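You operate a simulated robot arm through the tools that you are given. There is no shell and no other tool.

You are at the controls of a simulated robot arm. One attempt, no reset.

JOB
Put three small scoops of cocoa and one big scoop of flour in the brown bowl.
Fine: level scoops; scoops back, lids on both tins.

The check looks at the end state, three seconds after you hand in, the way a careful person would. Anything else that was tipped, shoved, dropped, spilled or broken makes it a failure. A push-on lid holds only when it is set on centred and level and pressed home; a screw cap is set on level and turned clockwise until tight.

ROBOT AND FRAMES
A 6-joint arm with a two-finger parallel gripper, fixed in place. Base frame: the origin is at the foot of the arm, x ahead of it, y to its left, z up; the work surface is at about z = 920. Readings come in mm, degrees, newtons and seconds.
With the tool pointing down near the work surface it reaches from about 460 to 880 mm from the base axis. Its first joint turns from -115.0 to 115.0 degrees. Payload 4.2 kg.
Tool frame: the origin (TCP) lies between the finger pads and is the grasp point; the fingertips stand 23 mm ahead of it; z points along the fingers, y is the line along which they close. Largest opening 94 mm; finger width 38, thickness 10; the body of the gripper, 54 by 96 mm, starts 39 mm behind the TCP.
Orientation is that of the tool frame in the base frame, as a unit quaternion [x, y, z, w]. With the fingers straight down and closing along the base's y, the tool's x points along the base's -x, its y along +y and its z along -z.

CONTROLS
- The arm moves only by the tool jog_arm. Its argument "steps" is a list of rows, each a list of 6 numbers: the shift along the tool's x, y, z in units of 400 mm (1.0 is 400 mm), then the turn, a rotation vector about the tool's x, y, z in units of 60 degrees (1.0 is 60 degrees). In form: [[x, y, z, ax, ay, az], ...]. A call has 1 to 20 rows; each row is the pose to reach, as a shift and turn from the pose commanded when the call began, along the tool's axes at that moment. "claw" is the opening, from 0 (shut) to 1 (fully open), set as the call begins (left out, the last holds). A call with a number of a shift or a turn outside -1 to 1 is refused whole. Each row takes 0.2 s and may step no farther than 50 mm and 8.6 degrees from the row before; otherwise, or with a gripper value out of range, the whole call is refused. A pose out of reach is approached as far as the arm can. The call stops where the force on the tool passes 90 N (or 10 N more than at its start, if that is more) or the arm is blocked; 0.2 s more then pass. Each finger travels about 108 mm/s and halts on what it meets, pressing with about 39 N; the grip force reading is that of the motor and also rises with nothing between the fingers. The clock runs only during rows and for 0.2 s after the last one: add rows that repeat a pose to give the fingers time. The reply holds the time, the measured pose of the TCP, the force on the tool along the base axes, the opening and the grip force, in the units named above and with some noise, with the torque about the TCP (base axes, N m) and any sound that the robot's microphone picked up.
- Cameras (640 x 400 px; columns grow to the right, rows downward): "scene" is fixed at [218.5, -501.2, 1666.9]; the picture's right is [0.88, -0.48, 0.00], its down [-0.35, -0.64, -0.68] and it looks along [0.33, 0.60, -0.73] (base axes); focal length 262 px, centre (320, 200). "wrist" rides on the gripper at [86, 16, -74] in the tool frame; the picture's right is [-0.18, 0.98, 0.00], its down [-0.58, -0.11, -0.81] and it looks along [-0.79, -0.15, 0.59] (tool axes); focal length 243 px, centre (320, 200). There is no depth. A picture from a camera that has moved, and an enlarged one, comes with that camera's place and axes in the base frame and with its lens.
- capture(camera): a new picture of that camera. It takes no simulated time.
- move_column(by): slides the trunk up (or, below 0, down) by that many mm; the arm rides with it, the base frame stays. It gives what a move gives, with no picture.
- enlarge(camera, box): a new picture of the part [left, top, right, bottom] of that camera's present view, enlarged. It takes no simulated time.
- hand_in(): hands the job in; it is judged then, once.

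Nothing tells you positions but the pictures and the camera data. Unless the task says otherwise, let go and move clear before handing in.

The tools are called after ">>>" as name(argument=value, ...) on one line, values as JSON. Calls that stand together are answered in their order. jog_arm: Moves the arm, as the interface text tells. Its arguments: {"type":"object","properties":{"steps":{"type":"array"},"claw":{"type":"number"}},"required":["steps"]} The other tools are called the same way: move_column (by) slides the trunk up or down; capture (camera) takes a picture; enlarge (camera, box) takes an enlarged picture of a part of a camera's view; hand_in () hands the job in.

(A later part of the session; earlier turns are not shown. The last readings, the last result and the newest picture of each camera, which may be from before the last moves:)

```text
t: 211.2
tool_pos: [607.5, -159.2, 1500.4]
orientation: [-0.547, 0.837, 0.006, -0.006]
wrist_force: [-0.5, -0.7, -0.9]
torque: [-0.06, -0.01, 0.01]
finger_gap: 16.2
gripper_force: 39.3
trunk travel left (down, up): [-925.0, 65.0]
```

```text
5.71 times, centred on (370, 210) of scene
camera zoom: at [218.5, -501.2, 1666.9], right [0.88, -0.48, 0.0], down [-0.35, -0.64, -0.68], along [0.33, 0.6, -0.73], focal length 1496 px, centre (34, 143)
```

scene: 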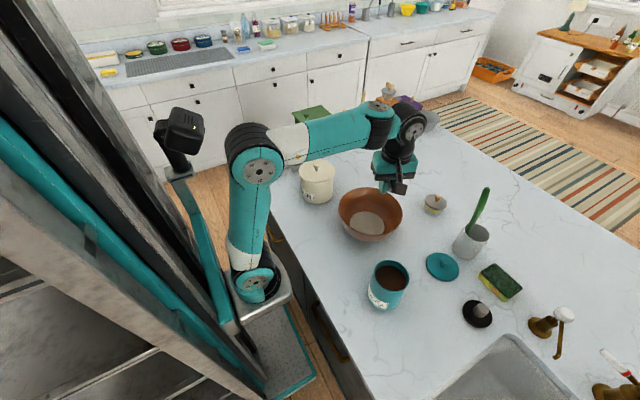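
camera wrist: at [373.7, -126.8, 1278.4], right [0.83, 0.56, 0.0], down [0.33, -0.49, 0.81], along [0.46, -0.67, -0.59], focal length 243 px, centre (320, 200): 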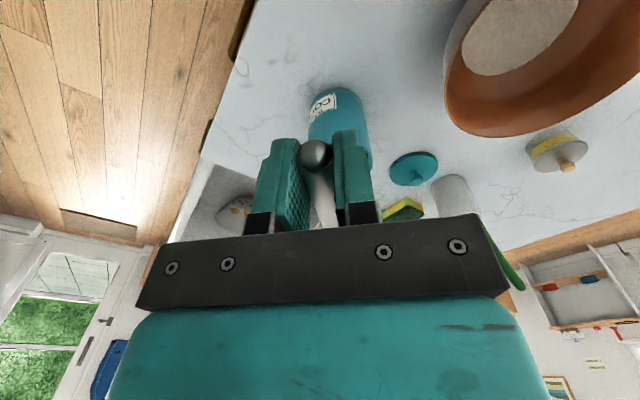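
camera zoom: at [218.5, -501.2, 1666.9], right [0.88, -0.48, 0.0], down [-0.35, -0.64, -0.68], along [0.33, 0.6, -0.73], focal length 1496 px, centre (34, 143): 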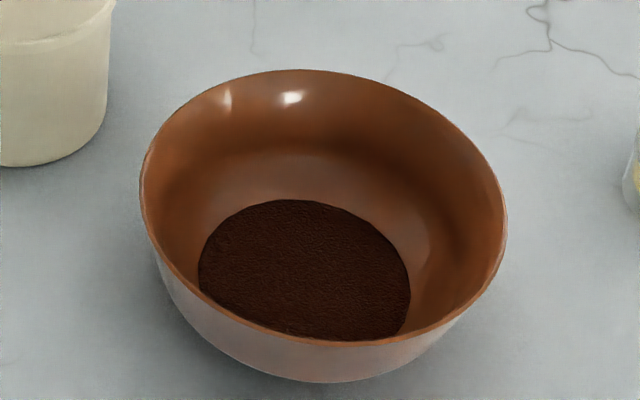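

Tin is now centred near (536, -317), about 6 mm from where it was. Heading back for the third scoop with a shorter sweep.

>>> jog_arm(steps=[[0.019, 0.0105, 0.046, 0.015, 0, 0.09], [0.037, 0.021, 0.0925, 0.015, 0, 0.19], [0.056, 0.0315, 0.139, 0.015, 0, 0.29], [0.075, 0.042, 0.185, 0.015, 0, 0.39], [0.094, 0.0525, 0.231, 0.015, 0, 0.49], [0.112, 0.063, 0.278, 0.015, 0, 0.59], [0.131, 0.0735, 0.324, 0.015, 0, 0.69], [0.15, 0.084, 0.37, 0.015, 0, 0.78], [0.168, 0.0945, 0.416, 0.015, 0, 0.86], [0.187, 0.105, 0.4625, 0.015, 0, 0.93], [0.187, 0.105, 0.4625, 0.015, 0, 0.93]])

```text
t: 213.6
tool_pos: [537.6, -207.4, 1316.8]
orientation: [-0.093, 0.996, -0.004, -0.003]
wrist_force: [0.0, 0.3, -0.4]
torque: [-0.03, 0.06, 0.01]
finger_gap: 16.1
gripper_force: 39.2
trunk travel left (down, up): [-925.0, 65.0]
```

>>> jog_arm(steps=[[0.011, -0.017, 0.03, -0.007, -0.006, 0.09], [0.023, -0.034, 0.06, -0.007, -0.006, 0.19], [0.034, -0.052, 0.1, -0.007, -0.006, 0.29], [0.046, -0.069, 0.14, -0.007, -0.006, 0.39], [0.057, -0.086, 0.18, -0.007, -0.006, 0.49], [0.069, -0.103, 0.22, -0.007, -0.006, 0.59], [0.08, -0.12, 0.26, -0.007, -0.006, 0.69], [0.092, -0.138, 0.3, -0.007, -0.006, 0.78], [0.103, -0.155, 0.345, -0.007, -0.006, 0.86], [0.1145, -0.1723, 0.392, -0.007, -0.006, 0.931], [0.1145, -0.1723, 0.392, -0.007, -0.006, 0.931]])

>>> jog_arm(steps=[[0, 0, 0, 0, 0.1083, 0], [0, 0, 0, 0, 0.2167, 0], [0, 0, 0, 0, 0.325, 0], [0, 0, 0, 0, 0.4333, 0], [0, 0, 0, 0, 0.5417, 0], [0, 0, 0, 0, 0.65, 0], [0, 0, 0, 0, 0.7583, 0], [0, 0, 0, 0, 0.8667, 0], [0, 0, 0, 0, 0.8667, 0]])

>>> enlarge(camera="scene", box=[350, 220, 430, 310])

```text
t: 216.0
tool_pos: [505.1, -286.6, 1160.3]
orientation: [0.386, 0.923, -0.001, 0.001]
wrist_force: [-0.4, 0.6, -0.5]
torque: [0.03, 0.05, 0.01]
finger_gap: 16.1
gripper_force: 39.2
trunk travel left (down, up): [-925.0, 65.0]
```

```text
t: 218.0
tool_pos: [503.6, -286.2, 1160.5]
orientation: [0.347, 0.83, 0.168, -0.403]
wrist_force: [-0.2, -0.7, -1.1]
torque: [0.03, 0.0, 0.02]
finger_gap: 16.3
gripper_force: 39.2
trunk travel left (down, up): [-925.0, 65.0]
```

```text
4.44 times, centred on (390, 265) of scene
camera zoom: at [218.5, -501.2, 1666.9], right [0.88, -0.48, 0.0], down [-0.35, -0.64, -0.68], along [0.33, 0.6, -0.73], focal length 1164 px, centre (9, -89)
```

zoom: 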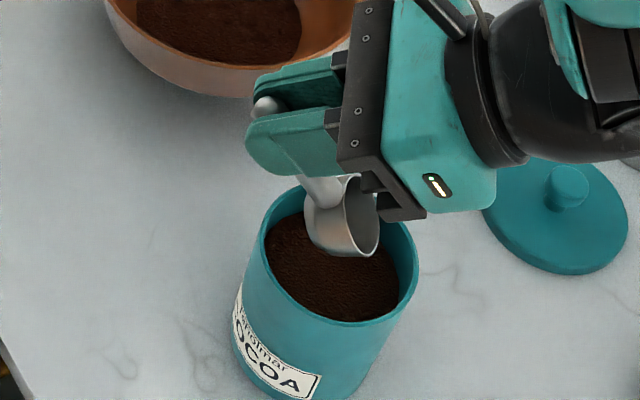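

I'll shift 4 mm sideways to centre the scoop in the tin, then lower.

>>> jog_arm(steps=[[-0.04, 0.004, 0.03, 0, 0, 0], [-0.08, 0.008, 0.06, 0, 0, 0], [-0.1197, 0.01, 0.0904, 0, 0, 0], [-0.1197, 0.01, 0.0904, 0, 0.0667, 0], [-0.1197, 0.01, 0.0904, 0, 0.0667, 0]])

>>> enlarge(camera="scene", box=[360, 230, 424, 300])

```text
t: 219.2
tool_pos: [507.9, -284.7, 1100.6]
orientation: [0.34, 0.816, 0.18, -0.432]
wrist_force: [-0.1, 0.8, -1.2]
torque: [0.01, 0.0, 0.01]
finger_gap: 16.4
gripper_force: 39.1
trunk travel left (down, up): [-925.0, 65.0]
```

```text
5.71 times, centred on (392, 265) of scene
camera zoom: at [218.5, -501.2, 1666.9], right [0.88, -0.48, 0.0], down [-0.35, -0.64, -0.68], along [0.33, 0.6, -0.73], focal length 1496 px, centre (-91, -171)
```

zoom: 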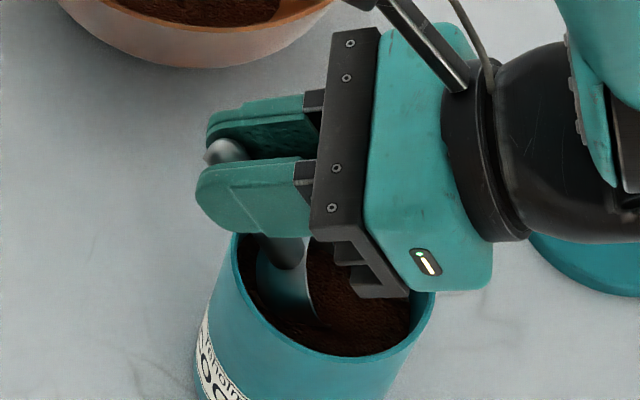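

>>> jog_arm(steps=[[-0.0115, 0, 0.0086, 0, 0, 0], [-0.023, 0, 0.0173, 0, 0, 0], [-0.0344, 0, 0.0259, 0, 0, 0], [-0.0459, 0, 0.0346, 0, 0, 0], [-0.0554, 0, 0.042, 0, 0, 0], [-0.0554, 0, 0.042, 0, 0, 0]])

>>> enlarge(camera="scene", box=[360, 230, 424, 300])

```text
t: 220.6
tool_pos: [506.6, -282.3, 1072.4]
orientation: [0.34, 0.816, 0.18, -0.432]
wrist_force: [0.3, -0.4, 10.9]
torque: [0.0, 0.13, 0.03]
finger_gap: 16.6
gripper_force: 38.9
trunk travel left (down, up): [-925.0, 65.0]
```

```text
5.71 times, centred on (392, 265) of scene
camera zoom: at [218.5, -501.2, 1666.9], right [0.88, -0.48, 0.0], down [-0.35, -0.64, -0.68], along [0.33, 0.6, -0.73], focal length 1496 px, centre (-91, -171)
```

zoom: 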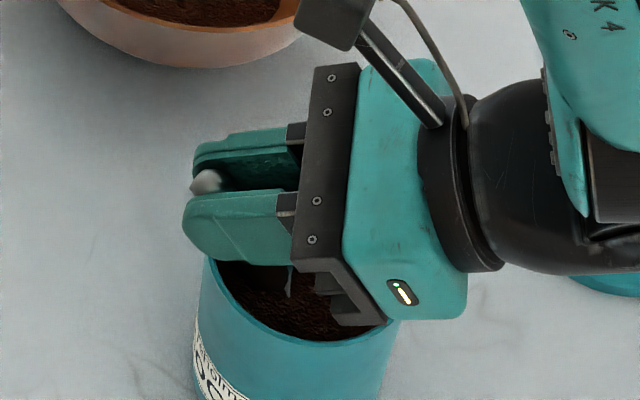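

A finger is touching the rim again (11 N down), so I'll back off 3 mm and do the sweep from there.

>>> jog_arm(steps=[[0.0062, 0, -0.0042, 0, 0, 0], [0.0094, 0, 0.0015, 0, -0.0667, 0], [0.0126, 0, 0.0071, 0, -0.1333, 0], [0.0179, 0, 0.0129, 0, -0.2, 0], [0.0232, 0, 0.0187, 0, -0.2667, 0], [0.027, 0, 0.0249, 0, -0.3333, 0], [0.0309, 0, 0.031, 0, -0.4, 0], [0.0342, 0, 0.0371, 0, -0.4667, 0], [0.0375, 0, 0.0431, 0, -0.5333, 0], [0.0383, 0, 0.0492, 0, -0.6, 0], [0.0391, 0, 0.0553, 0, -0.6667, 0], [0.0393, 0, 0.0594, 0, -0.7333, 0], [0.0395, 0, 0.0635, 0, -0.8, 0], [0.0392, 0, 0.0648, 0, -0.8667, 0], [0.0388, 0, 0.0661, 0, -0.9333, 0], [0.0801, 0, 0.0383, 0, -0.9333, 0], [0.1298, 0, 0.0047, 0, -0.9333, 0], [0.1298, 0, 0.0047, 0, -0.9333, 0]])

>>> enlarge(camera="scene", box=[355, 225, 425, 295])

>>> enlarge(camera="scene", box=[386, 252, 414, 280])

```text
t: 224.4
tool_pos: [484.3, -261.2, 1114.6]
orientation: [0.384, 0.924, -0.001, 0.002]
wrist_force: [-0.1, 0.0, -1.1]
torque: [0.03, 0.07, -0.01]
finger_gap: 16.3
gripper_force: 39.1
trunk travel left (down, up): [-925.0, 65.0]
```

```text
5.71 times, centred on (390, 260) of scene
camera zoom: at [218.5, -501.2, 1666.9], right [0.88, -0.48, 0.0], down [-0.35, -0.64, -0.68], along [0.33, 0.6, -0.73], focal length 1496 px, centre (-80, -143)
```

zoom: 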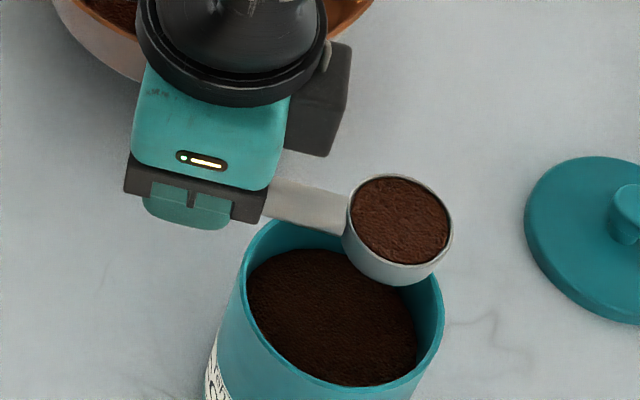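

```text
14.29 times, centred on (400, 266) of scene
camera zoom: at [218.5, -501.2, 1666.9], right [0.88, -0.48, 0.0], down [-0.35, -0.64, -0.68], along [0.33, 0.6, -0.73], focal length 3741 px, centre (-823, -743)
```

zoom: 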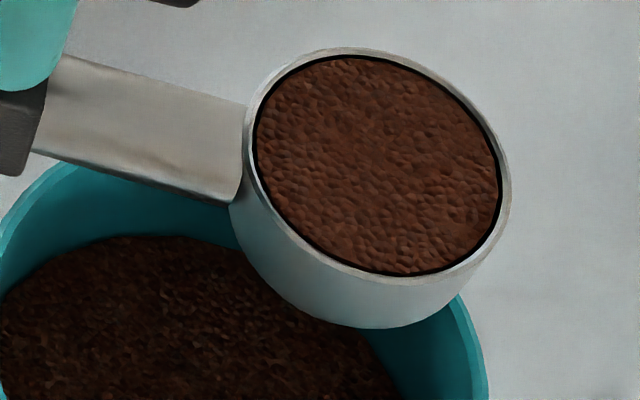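

Third level scoop. Carrying it to the bowl and pouring with the same motions.

>>> jog_arm(steps=[[0, 0, -0.05, 0, 0, 0], [0, 0.01, -0.11, 0, 0, -0.05], [-0.002, 0.03, -0.17, 0, 0, -0.13], [-0.004, 0.055, -0.23, 0, 0, -0.23], [-0.006, 0.08, -0.29, 0, 0, -0.34], [-0.006, 0.105, -0.34, 0, 0, -0.45], [-0.006, 0.13, -0.39, 0, 0, -0.56], [-0.006, 0.155, -0.43, 0, 0, -0.68], [-0.006, 0.175, -0.47, 0, 0, -0.8], [-0.006, 0.1945, -0.5, 0, 0, -0.93], [-0.006, 0.1945, -0.5, 0, 0, -0.93]])

>>> jog_arm(steps=[[-0.019, 0.0095, -0.046, 0, 0, -0.09], [-0.038, 0.019, -0.0925, 0, 0, -0.19], [-0.057, 0.028, -0.139, 0, 0, -0.29], [-0.076, 0.038, -0.185, 0, 0, -0.39], [-0.095, 0.047, -0.231, 0, 0, -0.49], [-0.113, 0.057, -0.278, 0, 0, -0.59], [-0.132, 0.066, -0.324, 0, 0, -0.69], [-0.151, 0.075, -0.37, 0, 0, -0.78], [-0.17, 0.085, -0.416, 0, 0, -0.86], [-0.189, 0.0943, -0.4625, 0, 0, -0.93], [-0.189, 0.0943, -0.4625, 0, 0, -0.93]])

>>> move_column(by=-300)

>>> enlarge(camera="scene", box=[330, 120, 430, 320])

```text
t: 226.8
tool_pos: [541.0, -206.2, 1314.1]
orientation: [-0.093, 0.996, -0.003, 0.002]
wrist_force: [0.7, 0.5, -1.1]
torque: [-0.02, 0.04, -0.02]
finger_gap: 16.3
gripper_force: 39.0
trunk travel left (down, up): [-925.0, 65.0]
```

```text
t: 229.2
tool_pos: [609.5, -156.6, 1498.7]
orientation: [-0.548, 0.836, -0.002, 0.0]
wrist_force: [-1.2, 0.6, -0.8]
torque: [-0.08, 0.03, 0.0]
finger_gap: 16.3
gripper_force: 38.7
trunk travel left (down, up): [-925.0, 65.0]
```

```text
t: 232.2
tool_pos: [609.2, -156.4, 1197.9]
orientation: [-0.547, 0.837, -0.002, 0.0]
wrist_force: [0.5, 0.1, -1.5]
torque: [-0.09, 0.01, 0.0]
finger_gap: 16.4
gripper_force: 39.3
trunk travel left (down, up): [-625.0, 365.0]
```

```text
2.00 times, centred on (380, 220) of scene
camera zoom: at [218.5, -501.2, 1666.9], right [0.88, -0.48, 0.0], down [-0.35, -0.64, -0.68], along [0.33, 0.6, -0.73], focal length 524 px, centre (200, 160)
```

zoom: 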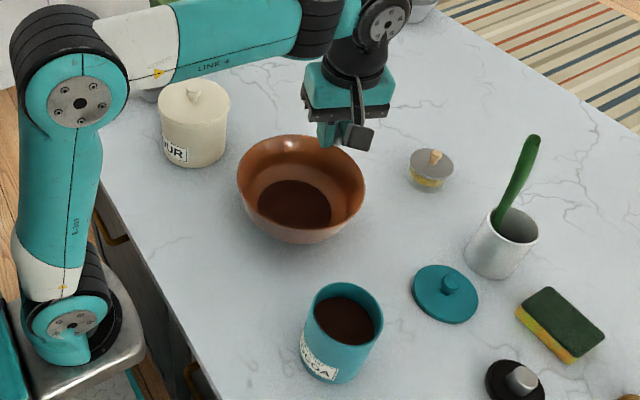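

>>> jog_arm(steps=[[0, 0, -0.006, 0.1, 0, 0], [0, 0, -0.0125, 0.2, 0, 0], [0, 0, -0.019, 0.3, 0, 0], [0, 0, -0.025, 0.4, 0, 0], [0, 0, -0.031, 0.5, 0, 0], [0, 0, -0.0375, 0.6, 0, 0], [0, 0, -0.044, 0.7, 0, 0], [0, 0, -0.05, 0.8, 0, 0], [0, 0, -0.056, 0.9, 0, 0], [0, 0, -0.0625, 1.0, 0, 0], [0, 0, -0.0625, 1.0, 0, 0]])

>>> jog_arm(steps=[[0, -0.015, -0.009, 0.095, 0, 0], [0, -0.03, -0.0175, 0.19, 0, 0], [0, -0.045, -0.026, 0.285, 0, 0], [0, -0.061, -0.035, 0.38, 0, 0], [0, -0.076, -0.044, 0.475, 0, 0], [0, -0.091, -0.0525, 0.57, 0, 0], [0, -0.106, -0.061, 0.665, 0, 0], [0, -0.121, -0.07, 0.76, 0, 0], [0, -0.136, -0.079, 0.855, 0, 0], [0, -0.1515, -0.0875, 0.95, 0, 0], [0, -0.1515, -0.0875, 0.95, 0, 0]])

>>> jog_arm(steps=[[0, -0.048, 0.024, 0.072, 0, 0], [0, -0.095, 0.048, 0.145, 0, 0], [0, -0.1426, 0.0726, 0.217, 0, 0], [0, -0.1426, 0.0726, 0.217, 0, 0], [0, -0.1426, 0.0726, 0.217, 0, 0], [0, -0.1426, 0.0726, 0.217, 0, 0], [0, -0.1426, 0.0726, 0.217, 0, 0], [0, -0.1426, 0.0726, 0.217, 0, 0], [0, -0.1426, 0.0726, 0.217, 0, 0], [0, -0.1426, 0.0726, 0.217, 0, 0], [0, -0.1426, 0.0726, 0.217, 0, 0], [0, -0.1426, 0.0726, 0.217, 0, 0], [0, -0.1426, 0.0726, 0.217, 0, 0], [0, -0.1426, 0.0726, 0.217, 0, 0]])

>>> enlarge(camera="scene", box=[310, 80, 430, 250])

```text
t: 234.6
tool_pos: [608.7, -157.4, 1224.3]
orientation: [-0.474, 0.723, -0.421, 0.274]
wrist_force: [0.7, -0.3, -0.5]
torque: [-0.05, 0.03, 0.04]
finger_gap: 16.4
gripper_force: 39.0
trunk travel left (down, up): [-625.0, 365.0]
```

```text
t: 237.0
tool_pos: [611.2, -158.7, 1298.6]
orientation: [0.288, -0.436, 0.714, -0.466]
wrist_force: [-0.6, 0.4, -1.3]
torque: [-0.02, 0.02, 0.02]
finger_gap: 16.2
gripper_force: 38.4
out of reach, approached as far as the arm can: row 10, 11
trunk travel left (down, up): [-625.0, 365.0]
```

```text
t: 240.0
tool_pos: [610.8, -161.7, 1368.2]
orientation: [0.233, -0.353, 0.759, -0.496]
wrist_force: [-0.1, 0.3, -0.4]
torque: [-0.06, 0.04, -0.02]
finger_gap: 16.4
gripper_force: 39.1
out of reach, approached as far as the arm can: row 2, 3, 4, 5, 6, 7, 8, 9, 10, 11, 12, 13, 14
trunk travel left (down, up): [-625.0, 365.0]
```

```text
2.35 times, centred on (370, 165) of scene
camera zoom: at [218.5, -501.2, 1666.9], right [0.88, -0.48, 0.0], down [-0.35, -0.64, -0.68], along [0.33, 0.6, -0.73], focal length 616 px, centre (202, 282)
```

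zoom: 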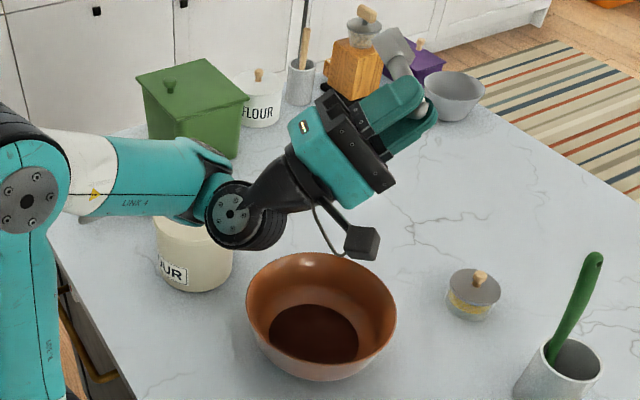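

Third scoop emptied. Returning upright, then I'll put the small scoop back.

>>> jog_arm(steps=[[-0.003, 0.046, -0.04, -0.078, 0, 0], [-0.006, 0.092, -0.08, -0.157, 0, 0], [-0.01, 0.138, -0.12, -0.235, 0, 0], [-0.01, 0.138, -0.12, -0.235, 0, 0]])

>>> jog_arm(steps=[[0, 0.0156, -0.008, -0.095, 0, 0], [0, 0.031, -0.016, -0.19, 0, 0], [0, 0.047, -0.024, -0.285, 0, 0], [0, 0.0624, -0.032, -0.38, 0, 0], [0, 0.078, -0.04, -0.475, 0, 0], [0, 0.0936, -0.048, -0.57, 0, 0], [0, 0.109, -0.0556, -0.665, 0, 0], [0, 0.125, -0.0635, -0.76, 0, 0], [0, 0.14, -0.0715, -0.855, 0, 0], [0, 0.156, -0.0795, -0.95, 0, 0], [0, 0.156, -0.0795, -0.95, 0, 0]])

>>> jog_arm(steps=[[0, 0.005, 0.003, -0.1, 0, 0], [0, 0.01, 0.006, -0.2, 0, 0], [0, 0.016, 0.009, -0.3, 0, 0], [0, 0.021, 0.0125, -0.4, 0, 0], [0, 0.027, 0.016, -0.5, 0, 0], [0, 0.032, 0.019, -0.6, 0, 0], [0, 0.038, 0.022, -0.7, 0, 0], [0, 0.043, 0.025, -0.8, 0, 0], [0, 0.048, 0.028, -0.9, 0, 0], [0, 0.054, 0.031, -1.0, 0, 0], [0, 0.054, 0.031, -1.0, 0, 0]])

>>> move_column(by=200)

>>> enlarge(camera="scene", box=[330, 170, 450, 320])

```text
t: 241.0
tool_pos: [612.5, -158.1, 1296.4]
orientation: [0.29, -0.443, 0.71, -0.464]
wrist_force: [0.4, -0.4, -0.2]
torque: [-0.03, 0.05, -0.01]
finger_gap: 16.4
gripper_force: 38.8
trunk travel left (down, up): [-625.0, 365.0]
```

```text
t: 243.4
tool_pos: [611.4, -157.7, 1224.8]
orientation: [-0.477, 0.728, -0.413, 0.269]
wrist_force: [0.2, 0.3, -0.6]
torque: [-0.04, 0.01, 0.02]
finger_gap: 16.4
gripper_force: 39.3
trunk travel left (down, up): [-625.0, 365.0]
```

```text
t: 245.8
tool_pos: [609.8, -157.0, 1199.4]
orientation: [-0.547, 0.837, 0.006, -0.005]
wrist_force: [1.2, -0.2, -1.4]
torque: [-0.06, 0.03, -0.05]
finger_gap: 16.1
gripper_force: 38.9
trunk travel left (down, up): [-625.0, 365.0]
```

```text
t: 247.9
tool_pos: [609.5, -157.4, 1399.5]
orientation: [-0.547, 0.837, 0.006, -0.005]
wrist_force: [0.5, 0.2, 0.1]
torque: [-0.02, 0.04, 0.02]
finger_gap: 16.1
gripper_force: 39.0
trunk travel left (down, up): [-825.0, 165.0]
```

```text
2.67 times, centred on (390, 245) of scene
camera zoom: at [218.5, -501.2, 1666.9], right [0.88, -0.48, 0.0], down [-0.35, -0.64, -0.68], along [0.33, 0.6, -0.73], focal length 698 px, centre (133, 80)
```

zoom: 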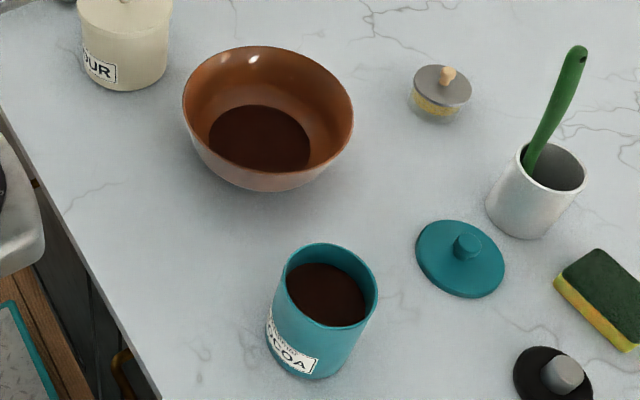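

Everything is in order. Bringing the small scoop back to its original place.

>>> jog_arm(steps=[[0.06, -0.001, 0.05, 0.015, 0, 0.085], [0.12, -0.002, 0.1, 0.015, 0, 0.17], [0.18, -0.003, 0.16, 0.015, 0, 0.255], [0.24, -0.004, 0.22, 0.015, 0, 0.34], [0.3, -0.005, 0.28, 0.015, 0, 0.43], [0.36, -0.006, 0.33, 0.015, 0, 0.515], [0.42, -0.007, 0.375, 0.015, 0, 0.6], [0.42, -0.007, 0.375, 0.015, 0, 0.6]])

>>> jog_arm(steps=[[0.05, -0.036, 0.05, 0, 0, 0.06], [0.1, -0.072, 0.11, 0, 0, 0.125], [0.15, -0.11, 0.17, 0, 0, 0.19], [0.2, -0.145, 0.24, 0, 0, 0.25], [0.245, -0.18, 0.31, 0, 0, 0.315], [0.29, -0.215, 0.39, 0, 0, 0.38], [0.339, -0.25, 0.475, 0, 0, 0.438], [0.339, -0.25, 0.475, 0, 0, 0.438]])

>>> capture(camera="scene")

>>> capture(camera="wrist")

```text
t: 249.7
tool_pos: [540.6, -311.6, 1251.6]
orientation: [-0.262, 0.965, -0.002, -0.002]
wrist_force: [-0.1, 0.2, -0.4]
torque: [-0.06, 0.0, 0.01]
finger_gap: 16.4
gripper_force: 38.8
trunk travel left (down, up): [-825.0, 165.0]
```

```text
t: 251.5
tool_pos: [475.8, -469.4, 1063.4]
orientation: [-0.035, 0.999, -0.003, -0.002]
wrist_force: [0.4, 0.1, -1.1]
torque: [-0.01, 0.08, 0.01]
finger_gap: 16.1
gripper_force: 38.5
trunk travel left (down, up): [-825.0, 165.0]
```

```text
taken
```

scene: 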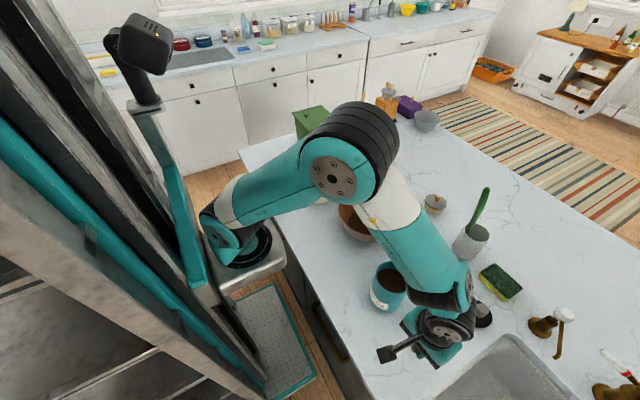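

```text
taken
camera wrist: at [388.2, -456.9, 1137.1], right [0.11, 0.99, -0.01], down [0.59, -0.06, 0.81], along [0.8, -0.1, -0.59], focal length 243 px, centre (320, 200)
```

wrist: 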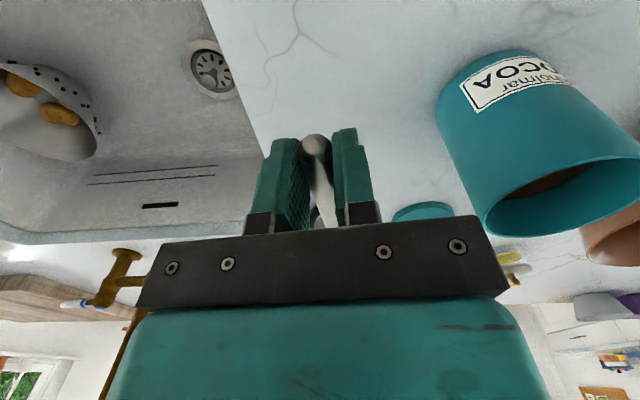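

>>> jog_arm(steps=[[-0.005, 0.004, 0.08, 0, 0, 0], [-0.005, 0.005, 0.16, 0, 0, 0], [-0.005, 0.005, 0.22, 0, 0, 0], [-0.005, 0.005, 0.255, 0, 0, 0], [-0.005, 0.005, 0.255, 0, 0, 0]])

>>> enlarge(camera="scene", box=[380, 290, 480, 380])

>>> enlarge(camera="wrist", box=[240, 100, 400, 240])

```text
t: 252.7
tool_pos: [476.9, -465.9, 959.9]
orientation: [-0.036, 0.999, -0.002, -0.002]
wrist_force: [0.4, 0.9, 0.0]
torque: [0.0, 0.05, -0.03]
finger_gap: 16.3
gripper_force: 39.3
trunk travel left (down, up): [-825.0, 165.0]
```

```text
4.44 times, centred on (430, 335) of scene
camera zoom: at [218.5, -501.2, 1666.9], right [0.88, -0.48, 0.0], down [-0.35, -0.64, -0.68], along [0.33, 0.6, -0.73], focal length 1164 px, centre (-169, -400)
```

zoom: 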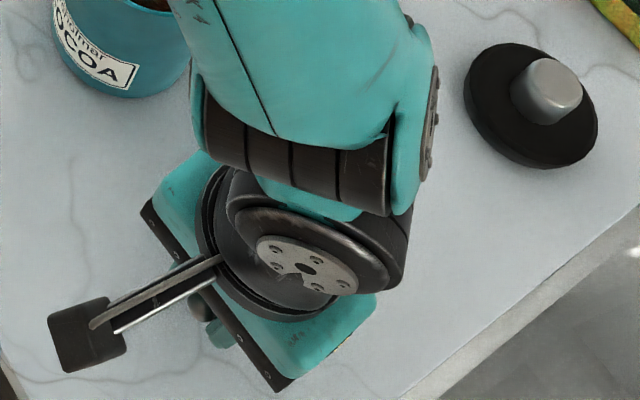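

```text
2.86 times, centred on (320, 170) of wrist
camera zoom: at [390.2, -455.0, 1034.7], right [0.11, 0.99, -0.01], down [0.59, -0.06, 0.8], along [0.8, -0.1, -0.59], focal length 693 px, centre (320, 286)
```

zoom: 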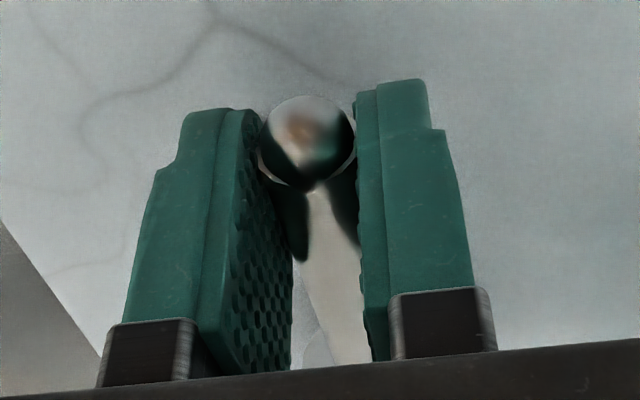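

>>> jog_arm(steps=[[0, 0, 0.01, 0, 0, 0], [0, 0, 0.02, 0, 0, 0], [0, 0, 0.02, 0, 0, 0]])

>>> jog_arm(steps=[[0, 0, 0.005, 0, 0, 0], [0, 0, 0.0075, 0, 0, 0], [0, 0, 0.0075, 0, 0, 0]])

```text
t: 253.5
tool_pos: [478.3, -465.5, 952.3]
orientation: [-0.035, 0.999, -0.004, -0.001]
wrist_force: [-2.8, 1.4, 11.5]
torque: [0.08, -1.12, 0.09]
finger_gap: 16.7
gripper_force: 39.3
trunk travel left (down, up): [-825.0, 165.0]
```

```text
t: 254.3
tool_pos: [476.9, -466.7, 948.7]
orientation: [-0.036, 0.999, -0.005, -0.001]
wrist_force: [-4.1, -0.8, 15.5]
torque: [0.08, -0.97, -0.01]
finger_gap: 16.4
gripper_force: 39.1
trunk travel left (down, up): [-825.0, 165.0]
```

>>> jog_arm(steps=[[0, 0, -0.0025, 0, 0, 0], [0, 0, -0.0025, 0, 0, 0]])

>>> capture(camera="wrist")

```text
t: 254.9
tool_pos: [476.5, -465.7, 949.5]
orientation: [-0.035, 0.999, -0.003, -0.002]
wrist_force: [-4.2, -1.8, 8.4]
torque: [-0.02, -0.46, -0.1]
finger_gap: 16.2
gripper_force: 39.3
trunk travel left (down, up): [-825.0, 165.0]
```

```text
taken
camera wrist: at [389.9, -454.4, 1025.3], right [0.11, 0.99, -0.01], down [0.59, -0.06, 0.8], along [0.8, -0.1, -0.59], focal length 243 px, centre (320, 200)
```

wrist: 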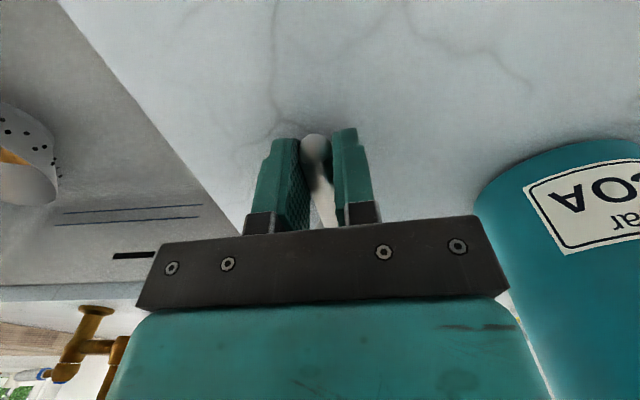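

The scoop has settled flat on its base. Releasing gently.

>>> jog_arm(steps=[[0, 0, -0.001, 0, 0, 0], [0, 0, -0.001, 0, 0, 0]])

>>> jog_arm(steps=[[0, 0, 0, 0, 0, 0], [0, 0, 0, 0, 0, 0], [0, 0, 0, 0, 0, 0], [0, 0, 0, 0, 0, 0]], claw=0.6)

>>> jog_arm(steps=[[0, 0, -0.05, 0, 0, 0], [0, 0, -0.15, 0, 0, 0], [0, 0, -0.25, 0, 0, 0], [0, 0, -0.35, 0, 0, 0], [0, 0, -0.4, 0, 0, 0], [0, 0, -0.4, 0, 0, 0]])

>>> capture(camera="wrist")

>>> enlarge(camera="wrist", box=[270, 0, 390, 160])

```text
t: 255.5
tool_pos: [479.0, -464.4, 949.6]
orientation: [-0.036, 0.999, -0.002, -0.002]
wrist_force: [-0.1, -0.6, -0.5]
torque: [-0.02, 0.04, 0.0]
finger_gap: 16.2
gripper_force: 39.2
trunk travel left (down, up): [-825.0, 165.0]
```

```text
t: 256.5
tool_pos: [477.8, -465.5, 949.5]
orientation: [-0.036, 0.999, -0.003, -0.002]
wrist_force: [-0.6, 0.2, 0.5]
torque: [0.04, 0.05, 0.03]
finger_gap: 56.3
gripper_force: 0.0
trunk travel left (down, up): [-825.0, 165.0]
```

```text
t: 257.9
tool_pos: [478.6, -462.6, 1111.5]
orientation: [-0.036, 0.999, -0.002, -0.002]
wrist_force: [0.7, -0.2, 0.0]
torque: [0.0, 0.01, 0.0]
finger_gap: 56.5
gripper_force: 0.1
trunk travel left (down, up): [-825.0, 165.0]
```

```text
taken
camera wrist: at [390.5, -451.8, 1186.2], right [0.11, 0.99, -0.01], down [0.59, -0.06, 0.8], along [0.8, -0.09, -0.59], focal length 243 px, centre (320, 200)
```

wrist: 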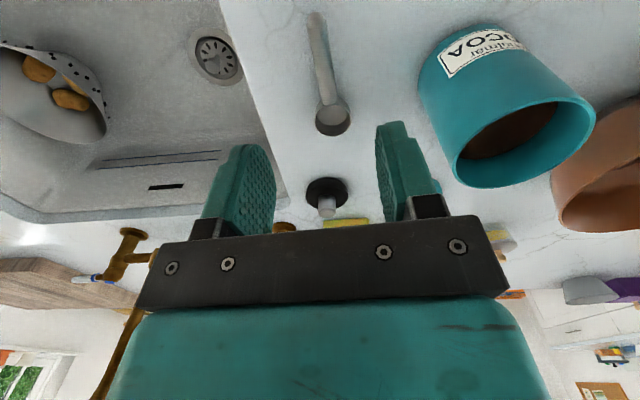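

```text
2.50 times, centred on (330, 80) of wrist
camera zoom: at [390.5, -451.8, 1186.2], right [0.11, 0.99, -0.01], down [0.59, -0.06, 0.8], along [0.8, -0.09, -0.59], focal length 606 px, centre (295, 500)
```

zoom: 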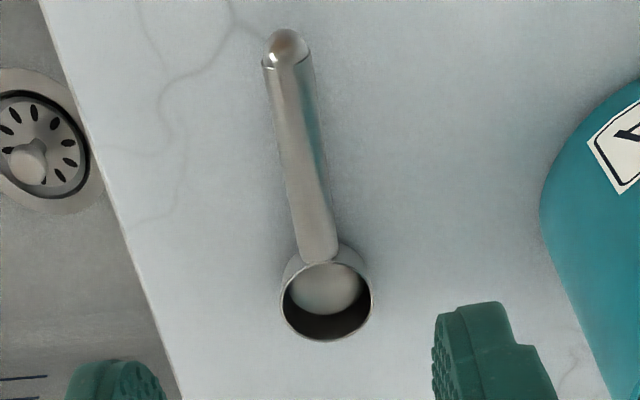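

Small scoop is back and level. Now for the teal lid: moving to view it.

>>> jog_arm(steps=[[-0.07, 0.04, -0.046, 0, 0, 0.01], [-0.14, 0.085, -0.046, 0, 0, 0.02], [-0.21, 0.13, -0.046, 0, 0, 0.03], [-0.28, 0.175, -0.046, 0, 0, 0.045], [-0.35, 0.22, -0.046, 0, 0, 0.055], [-0.4235, 0.2645, -0.046, 0, 0, 0.068], [-0.4235, 0.2645, -0.046, 0, 0, 0.068]], claw=1)

>>> capture(camera="wrist")

>>> enlarge(camera="wrist", box=[260, 60, 400, 180])

>>> capture(camera="scene")

```text
t: 259.5
tool_pos: [640.4, -346.5, 1128.2]
orientation: [0.0, 1.0, -0.002, -0.001]
wrist_force: [0.6, 0.1, -0.8]
torque: [0.01, -0.01, 0.0]
finger_gap: 94.0
gripper_force: 0.1
trunk travel left (down, up): [-825.0, 165.0]
```

```text
taken
camera wrist: at [553.9, -328.3, 1203.8], right [0.18, 0.98, -0.01], down [0.58, -0.1, 0.81], along [0.79, -0.15, -0.59], focal length 243 px, centre (320, 200)
```

wrist: 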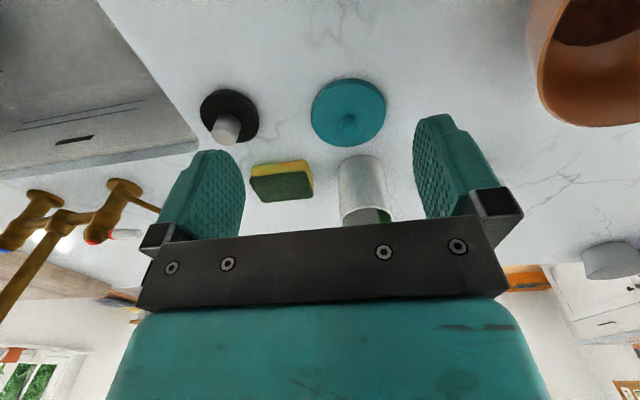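

```text
3.33 times, centred on (330, 120) of wrist
camera zoom: at [553.9, -328.3, 1203.8], right [0.18, 0.98, -0.01], down [0.58, -0.1, 0.81], along [0.79, -0.15, -0.59], focal length 809 px, centre (287, 467)
```

zoom: 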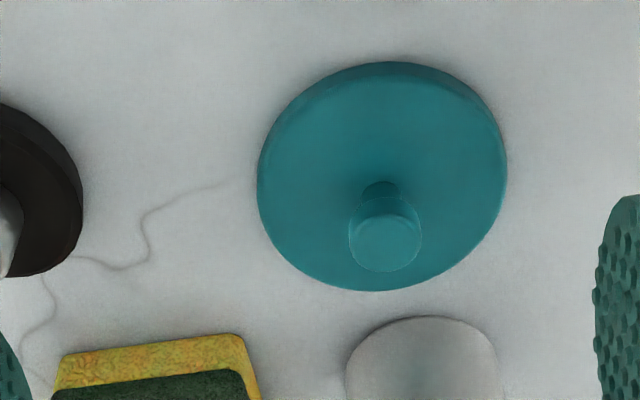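

```text
taken
```

scene: 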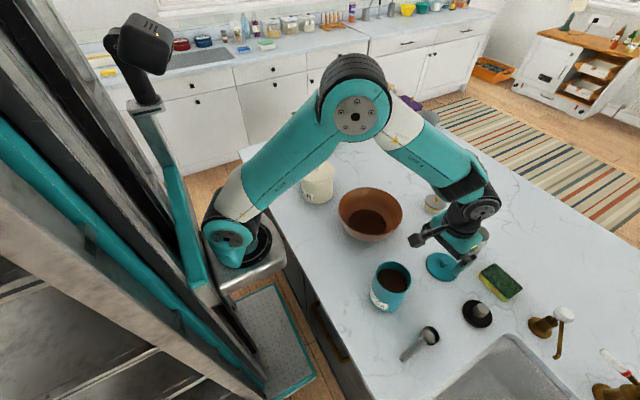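

>>> jog_arm(steps=[[-0.06, 0.01, 0.04, 0, 0, 0], [-0.12, 0.02, 0.09, 0, 0, 0], [-0.19, 0.033, 0.15, 0, 0, 0], [-0.25, 0.044, 0.22, 0, 0, 0], [-0.277, 0.0487, 0.3075, 0, 0, 0], [-0.277, 0.0487, 0.3075, 0, 0, 0]])

>>> capture(camera="wrist")

>>> enlarge(camera="scene", box=[400, 190, 510, 300])

```text
t: 260.9
tool_pos: [750.8, -329.0, 1004.8]
orientation: [0.0, 1.0, -0.002, -0.002]
wrist_force: [-0.8, 0.8, 0.4]
torque: [0.02, -0.01, 0.0]
finger_gap: 94.2
gripper_force: 0.1
trunk travel left (down, up): [-825.0, 165.0]
```

```text
taken
camera wrist: at [664.1, -312.4, 1079.5], right [0.18, 0.98, -0.01], down [0.58, -0.1, 0.81], along [0.79, -0.15, -0.59], focal length 243 px, centre (320, 200)
```

wrist: 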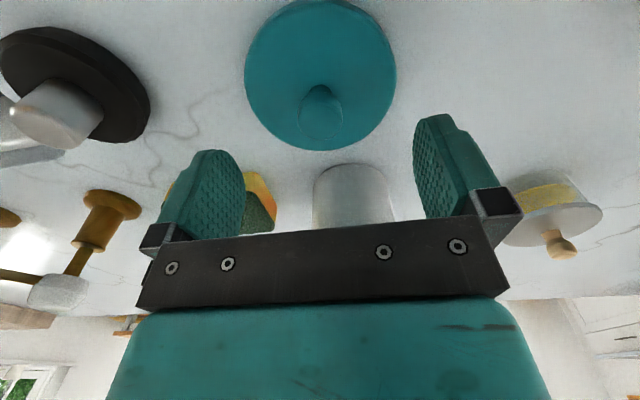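

```text
3.64 times, centred on (455, 245) of scene
camera zoom: at [218.5, -501.2, 1666.9], right [0.88, -0.48, 0.0], down [-0.35, -0.64, -0.68], along [0.33, 0.6, -0.73], focal length 952 px, centre (-171, 36)
```

zoom: 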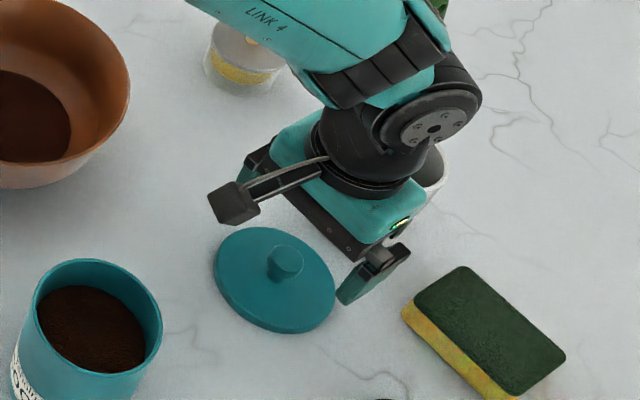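

Lid and knob are centred under the gripper. Descending and gripping the knob.

>>> jog_arm(steps=[[0, 0, 0.05, 0, 0, 0], [0, 0, 0.1, 0, 0, 0], [0, 0, 0.1235, 0, 0, 0], [0, 0, 0.1235, 0, 0, 0]])

>>> jog_arm(steps=[[0, 0, 0, 0, 0, 0], [0, 0, 0, 0, 0, 0], [0, 0, 0, 0, 0, 0], [0, 0, 0, 0, 0, 0], [0, 0, 0, 0, 0, 0]], claw=0)

>>> capture(camera="wrist")

>>> enlarge(camera="scene", box=[400, 200, 500, 300])

```text
t: 261.9
tool_pos: [749.0, -327.5, 954.0]
orientation: [0.0, 1.0, -0.003, -0.002]
wrist_force: [0.3, -0.1, 0.1]
torque: [-0.04, 0.03, 0.01]
finger_gap: 94.1
gripper_force: 0.0
trunk travel left (down, up): [-825.0, 165.0]
```

```text
t: 263.1
tool_pos: [749.2, -328.3, 954.9]
orientation: [0.0, 1.0, -0.003, -0.002]
wrist_force: [-0.3, -0.1, -1.2]
torque: [-0.01, -0.01, -0.02]
finger_gap: 24.4
gripper_force: 38.7
trunk travel left (down, up): [-825.0, 165.0]
```

```text
taken
camera wrist: at [663.3, -311.2, 1029.6], right [0.18, 0.98, -0.01], down [0.58, -0.1, 0.81], along [0.79, -0.15, -0.59], focal length 243 px, centre (320, 200)
```

wrist: 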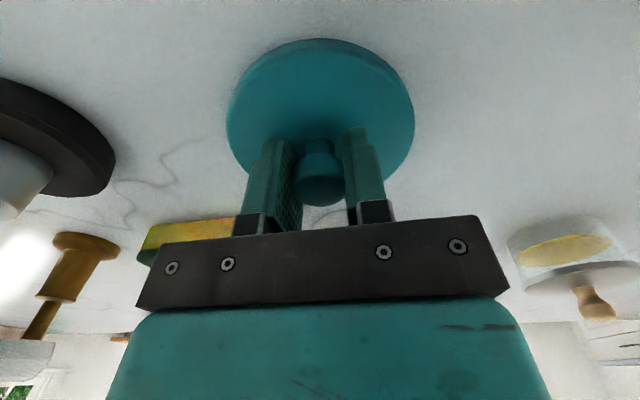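

```text
4.00 times, centred on (450, 250) of scene
camera zoom: at [218.5, -501.2, 1666.9], right [0.88, -0.48, 0.0], down [-0.35, -0.64, -0.68], along [0.33, 0.6, -0.73], focal length 1048 px, centre (-200, 0)
```

zoom: 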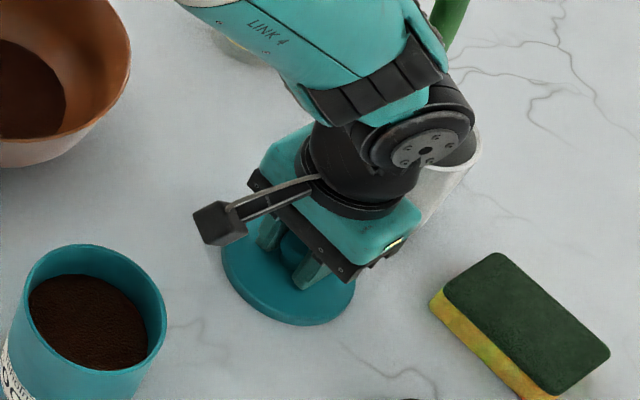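

Knob gripped (24.4 mm). Lifting the lid.

>>> jog_arm(steps=[[0, 0, -0.02, 0, 0, 0], [0, 0, -0.06, 0, 0, 0], [0, 0, -0.14, 0, 0, 0], [0, 0, -0.24, 0, 0, 0], [0, 0, -0.33, 0, 0, 0], [0, 0, -0.4, 0, 0, 0], [0, 0, -0.4, 0, 0, 0]])

>>> capture(camera="wrist")

>>> enlarge(camera="scene", box=[360, 230, 430, 320])

```text
t: 264.7
tool_pos: [747.4, -328.2, 1113.6]
orientation: [-0.001, 1.0, -0.003, -0.001]
wrist_force: [0.5, 1.2, 0.7]
torque: [-0.02, 0.0, -0.02]
finger_gap: 24.2
gripper_force: 39.6
trunk travel left (down, up): [-825.0, 165.0]
```

```text
taken
camera wrist: at [662.4, -311.3, 1188.4], right [0.18, 0.98, -0.01], down [0.58, -0.1, 0.8], along [0.79, -0.15, -0.59], focal length 243 px, centre (320, 200)
```

wrist: 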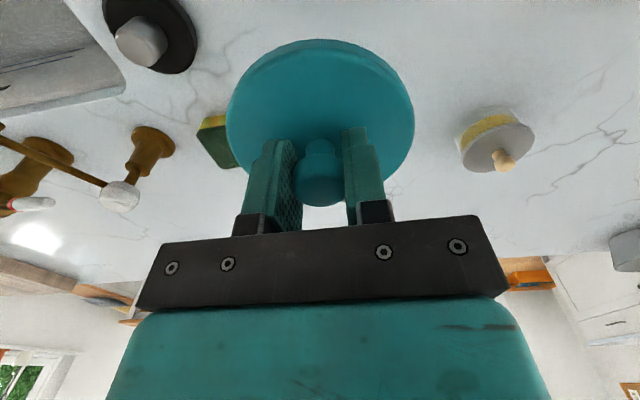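

```text
4.44 times, centred on (395, 275) of scene
camera zoom: at [218.5, -501.2, 1666.9], right [0.88, -0.48, 0.0], down [-0.35, -0.64, -0.68], along [0.33, 0.6, -0.73], focal length 1164 px, centre (-13, -133)
```

zoom: 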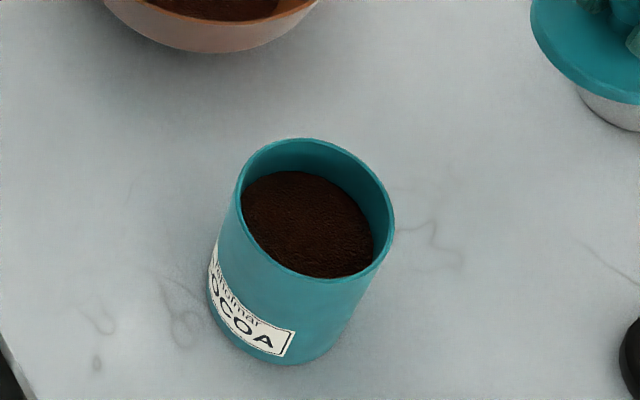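

Moving the lid over the cocoa tin.

>>> jog_arm(steps=[[0.09, 0.005, 0, 0, 0, 0], [0.18, 0.01, 0, 0, 0, 0], [0.27, 0.015, 0, 0, 0, 0], [0.36, 0.02, 0, 0, 0, 0], [0.45, 0.025, 0, 0, 0, 0], [0.536, 0.03, 0, 0, 0, 0], [0.536, 0.03, 0, 0, 0, 0]])

>>> enlarge(camera="scene", box=[350, 220, 440, 320])

>>> enlarge(camera="wrist", box=[180, 0, 460, 220])

```text
t: 266.3
tool_pos: [537.0, -315.6, 1112.7]
orientation: [0.001, 1.0, -0.003, -0.002]
wrist_force: [0.4, -0.4, -0.8]
torque: [0.01, -0.02, 0.01]
finger_gap: 24.0
gripper_force: 39.2
trunk travel left (down, up): [-825.0, 165.0]
```

```text
4.00 times, centred on (395, 270) of scene
camera zoom: at [218.5, -501.2, 1666.9], right [0.88, -0.48, 0.0], down [-0.35, -0.64, -0.68], along [0.33, 0.6, -0.73], focal length 1048 px, centre (20, -80)
```

zoom: 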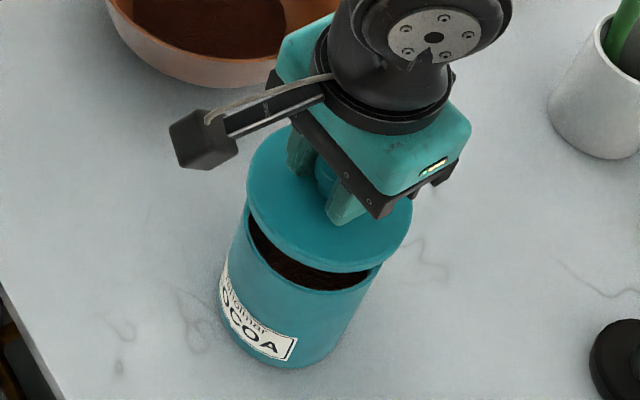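

```text
1.82 times, centred on (320, 110) of wrist
camera zoom: at [448.6, -299.4, 1189.4], right [0.18, 0.98, -0.01], down [0.58, -0.1, 0.81], along [0.79, -0.15, -0.59], focal length 441 px, centre (320, 364)
```

zoom: 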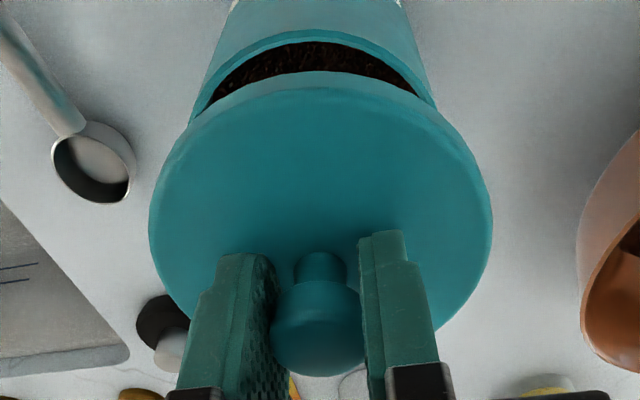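

>>> jog_arm(steps=[[0, -0.001, 0.03, 0, 0, 0], [0, -0.002, 0.0625, 0, 0, 0], [0, -0.002, 0.0625, 0, 0, 0]])

>>> enlarge(camera="scene", box=[360, 230, 430, 310])

>>> enlarge(camera="wrist", box=[200, 0, 440, 180])

```text
t: 267.1
tool_pos: [534.4, -317.7, 1089.1]
orientation: [0.0, 1.0, -0.003, -0.001]
wrist_force: [0.2, 0.9, 0.1]
torque: [0.01, -0.03, -0.01]
finger_gap: 24.0
gripper_force: 39.1
trunk travel left (down, up): [-825.0, 165.0]
```

```text
5.00 times, centred on (395, 270) of scene
camera zoom: at [218.5, -501.2, 1666.9], right [0.88, -0.48, 0.0], down [-0.35, -0.64, -0.68], along [0.33, 0.6, -0.73], focal length 1310 px, centre (-55, -150)
```

zoom: 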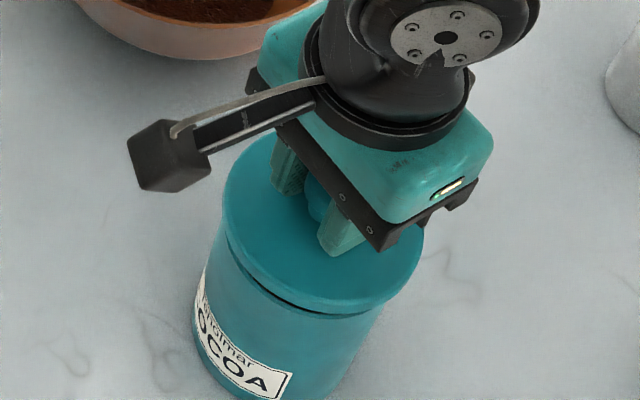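

```text
2.22 times, centred on (320, 90) of wrist
camera zoom: at [449.2, -300.1, 1164.9], right [0.18, 0.98, -0.01], down [0.58, -0.1, 0.81], along [0.79, -0.15, -0.59], focal length 539 px, centre (320, 444)
```

zoom: 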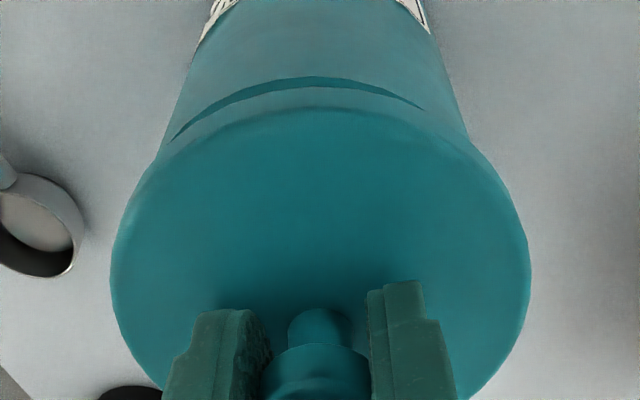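

The lid is within about a millimetre of centred. Nudging (-0.8, -1) and lowering in fine steps, listening for the snap.

>>> jog_arm(steps=[[0.002, -0.0025, 0.006, 0, 0, 0], [0.002, -0.0025, 0.012, 0, 0, 0], [0.002, -0.0025, 0.016, 0, 0, 0], [0.002, -0.0025, 0.016, 0, 0, 0]])

>>> enlarge(camera="scene", box=[360, 230, 430, 310])

>>> enlarge(camera="wrist", box=[200, 0, 440, 180])

```text
t: 268.1
tool_pos: [534.7, -317.5, 1083.3]
orientation: [0.0, 1.0, -0.002, -0.002]
wrist_force: [-0.6, 0.5, -0.1]
torque: [-0.01, 0.02, 0.01]
finger_gap: 24.1
gripper_force: 38.8
trunk travel left (down, up): [-825.0, 165.0]
```

```text
5.00 times, centred on (395, 270) of scene
camera zoom: at [218.5, -501.2, 1666.9], right [0.88, -0.48, 0.0], down [-0.35, -0.64, -0.68], along [0.33, 0.6, -0.73], focal length 1310 px, centre (-55, -150)
```

zoom: 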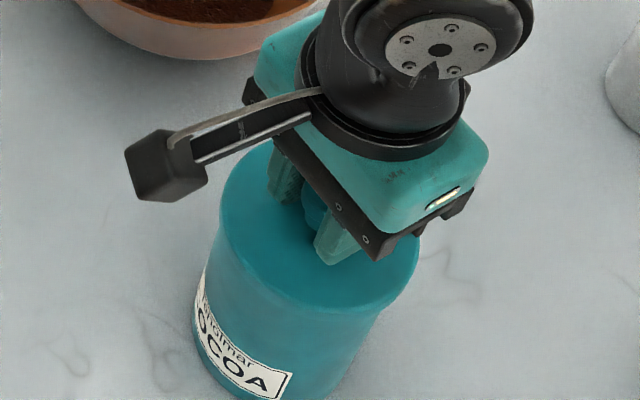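

```text
2.22 times, centred on (320, 90) of wrist
camera zoom: at [447.9, -301.0, 1159.0], right [0.18, 0.98, -0.01], down [0.58, -0.1, 0.81], along [0.79, -0.15, -0.59], focal length 539 px, centre (320, 444)
```

zoom: 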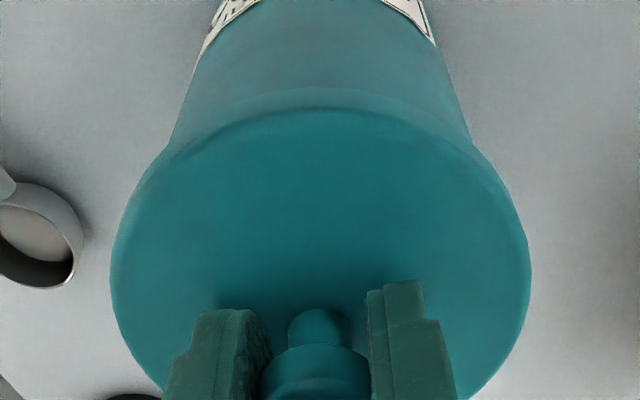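

>>> jog_arm(steps=[[0, 0, 0.004, 0, 0, 0], [0, 0, 0.008, 0, 0, 0], [0, 0, 0.011, 0, 0, 0], [0, 0, 0.011, 0, 0, 0]])

```text
t: 269.1
tool_pos: [534.2, -318.1, 1079.3]
orientation: [0.0, 1.0, -0.004, -0.001]
wrist_force: [-2.4, -2.7, 8.8]
torque: [-0.04, 0.12, 0.03]
finger_gap: 23.8
gripper_force: 39.2
trunk travel left (down, up): [-825.0, 165.0]
heard: snap
```

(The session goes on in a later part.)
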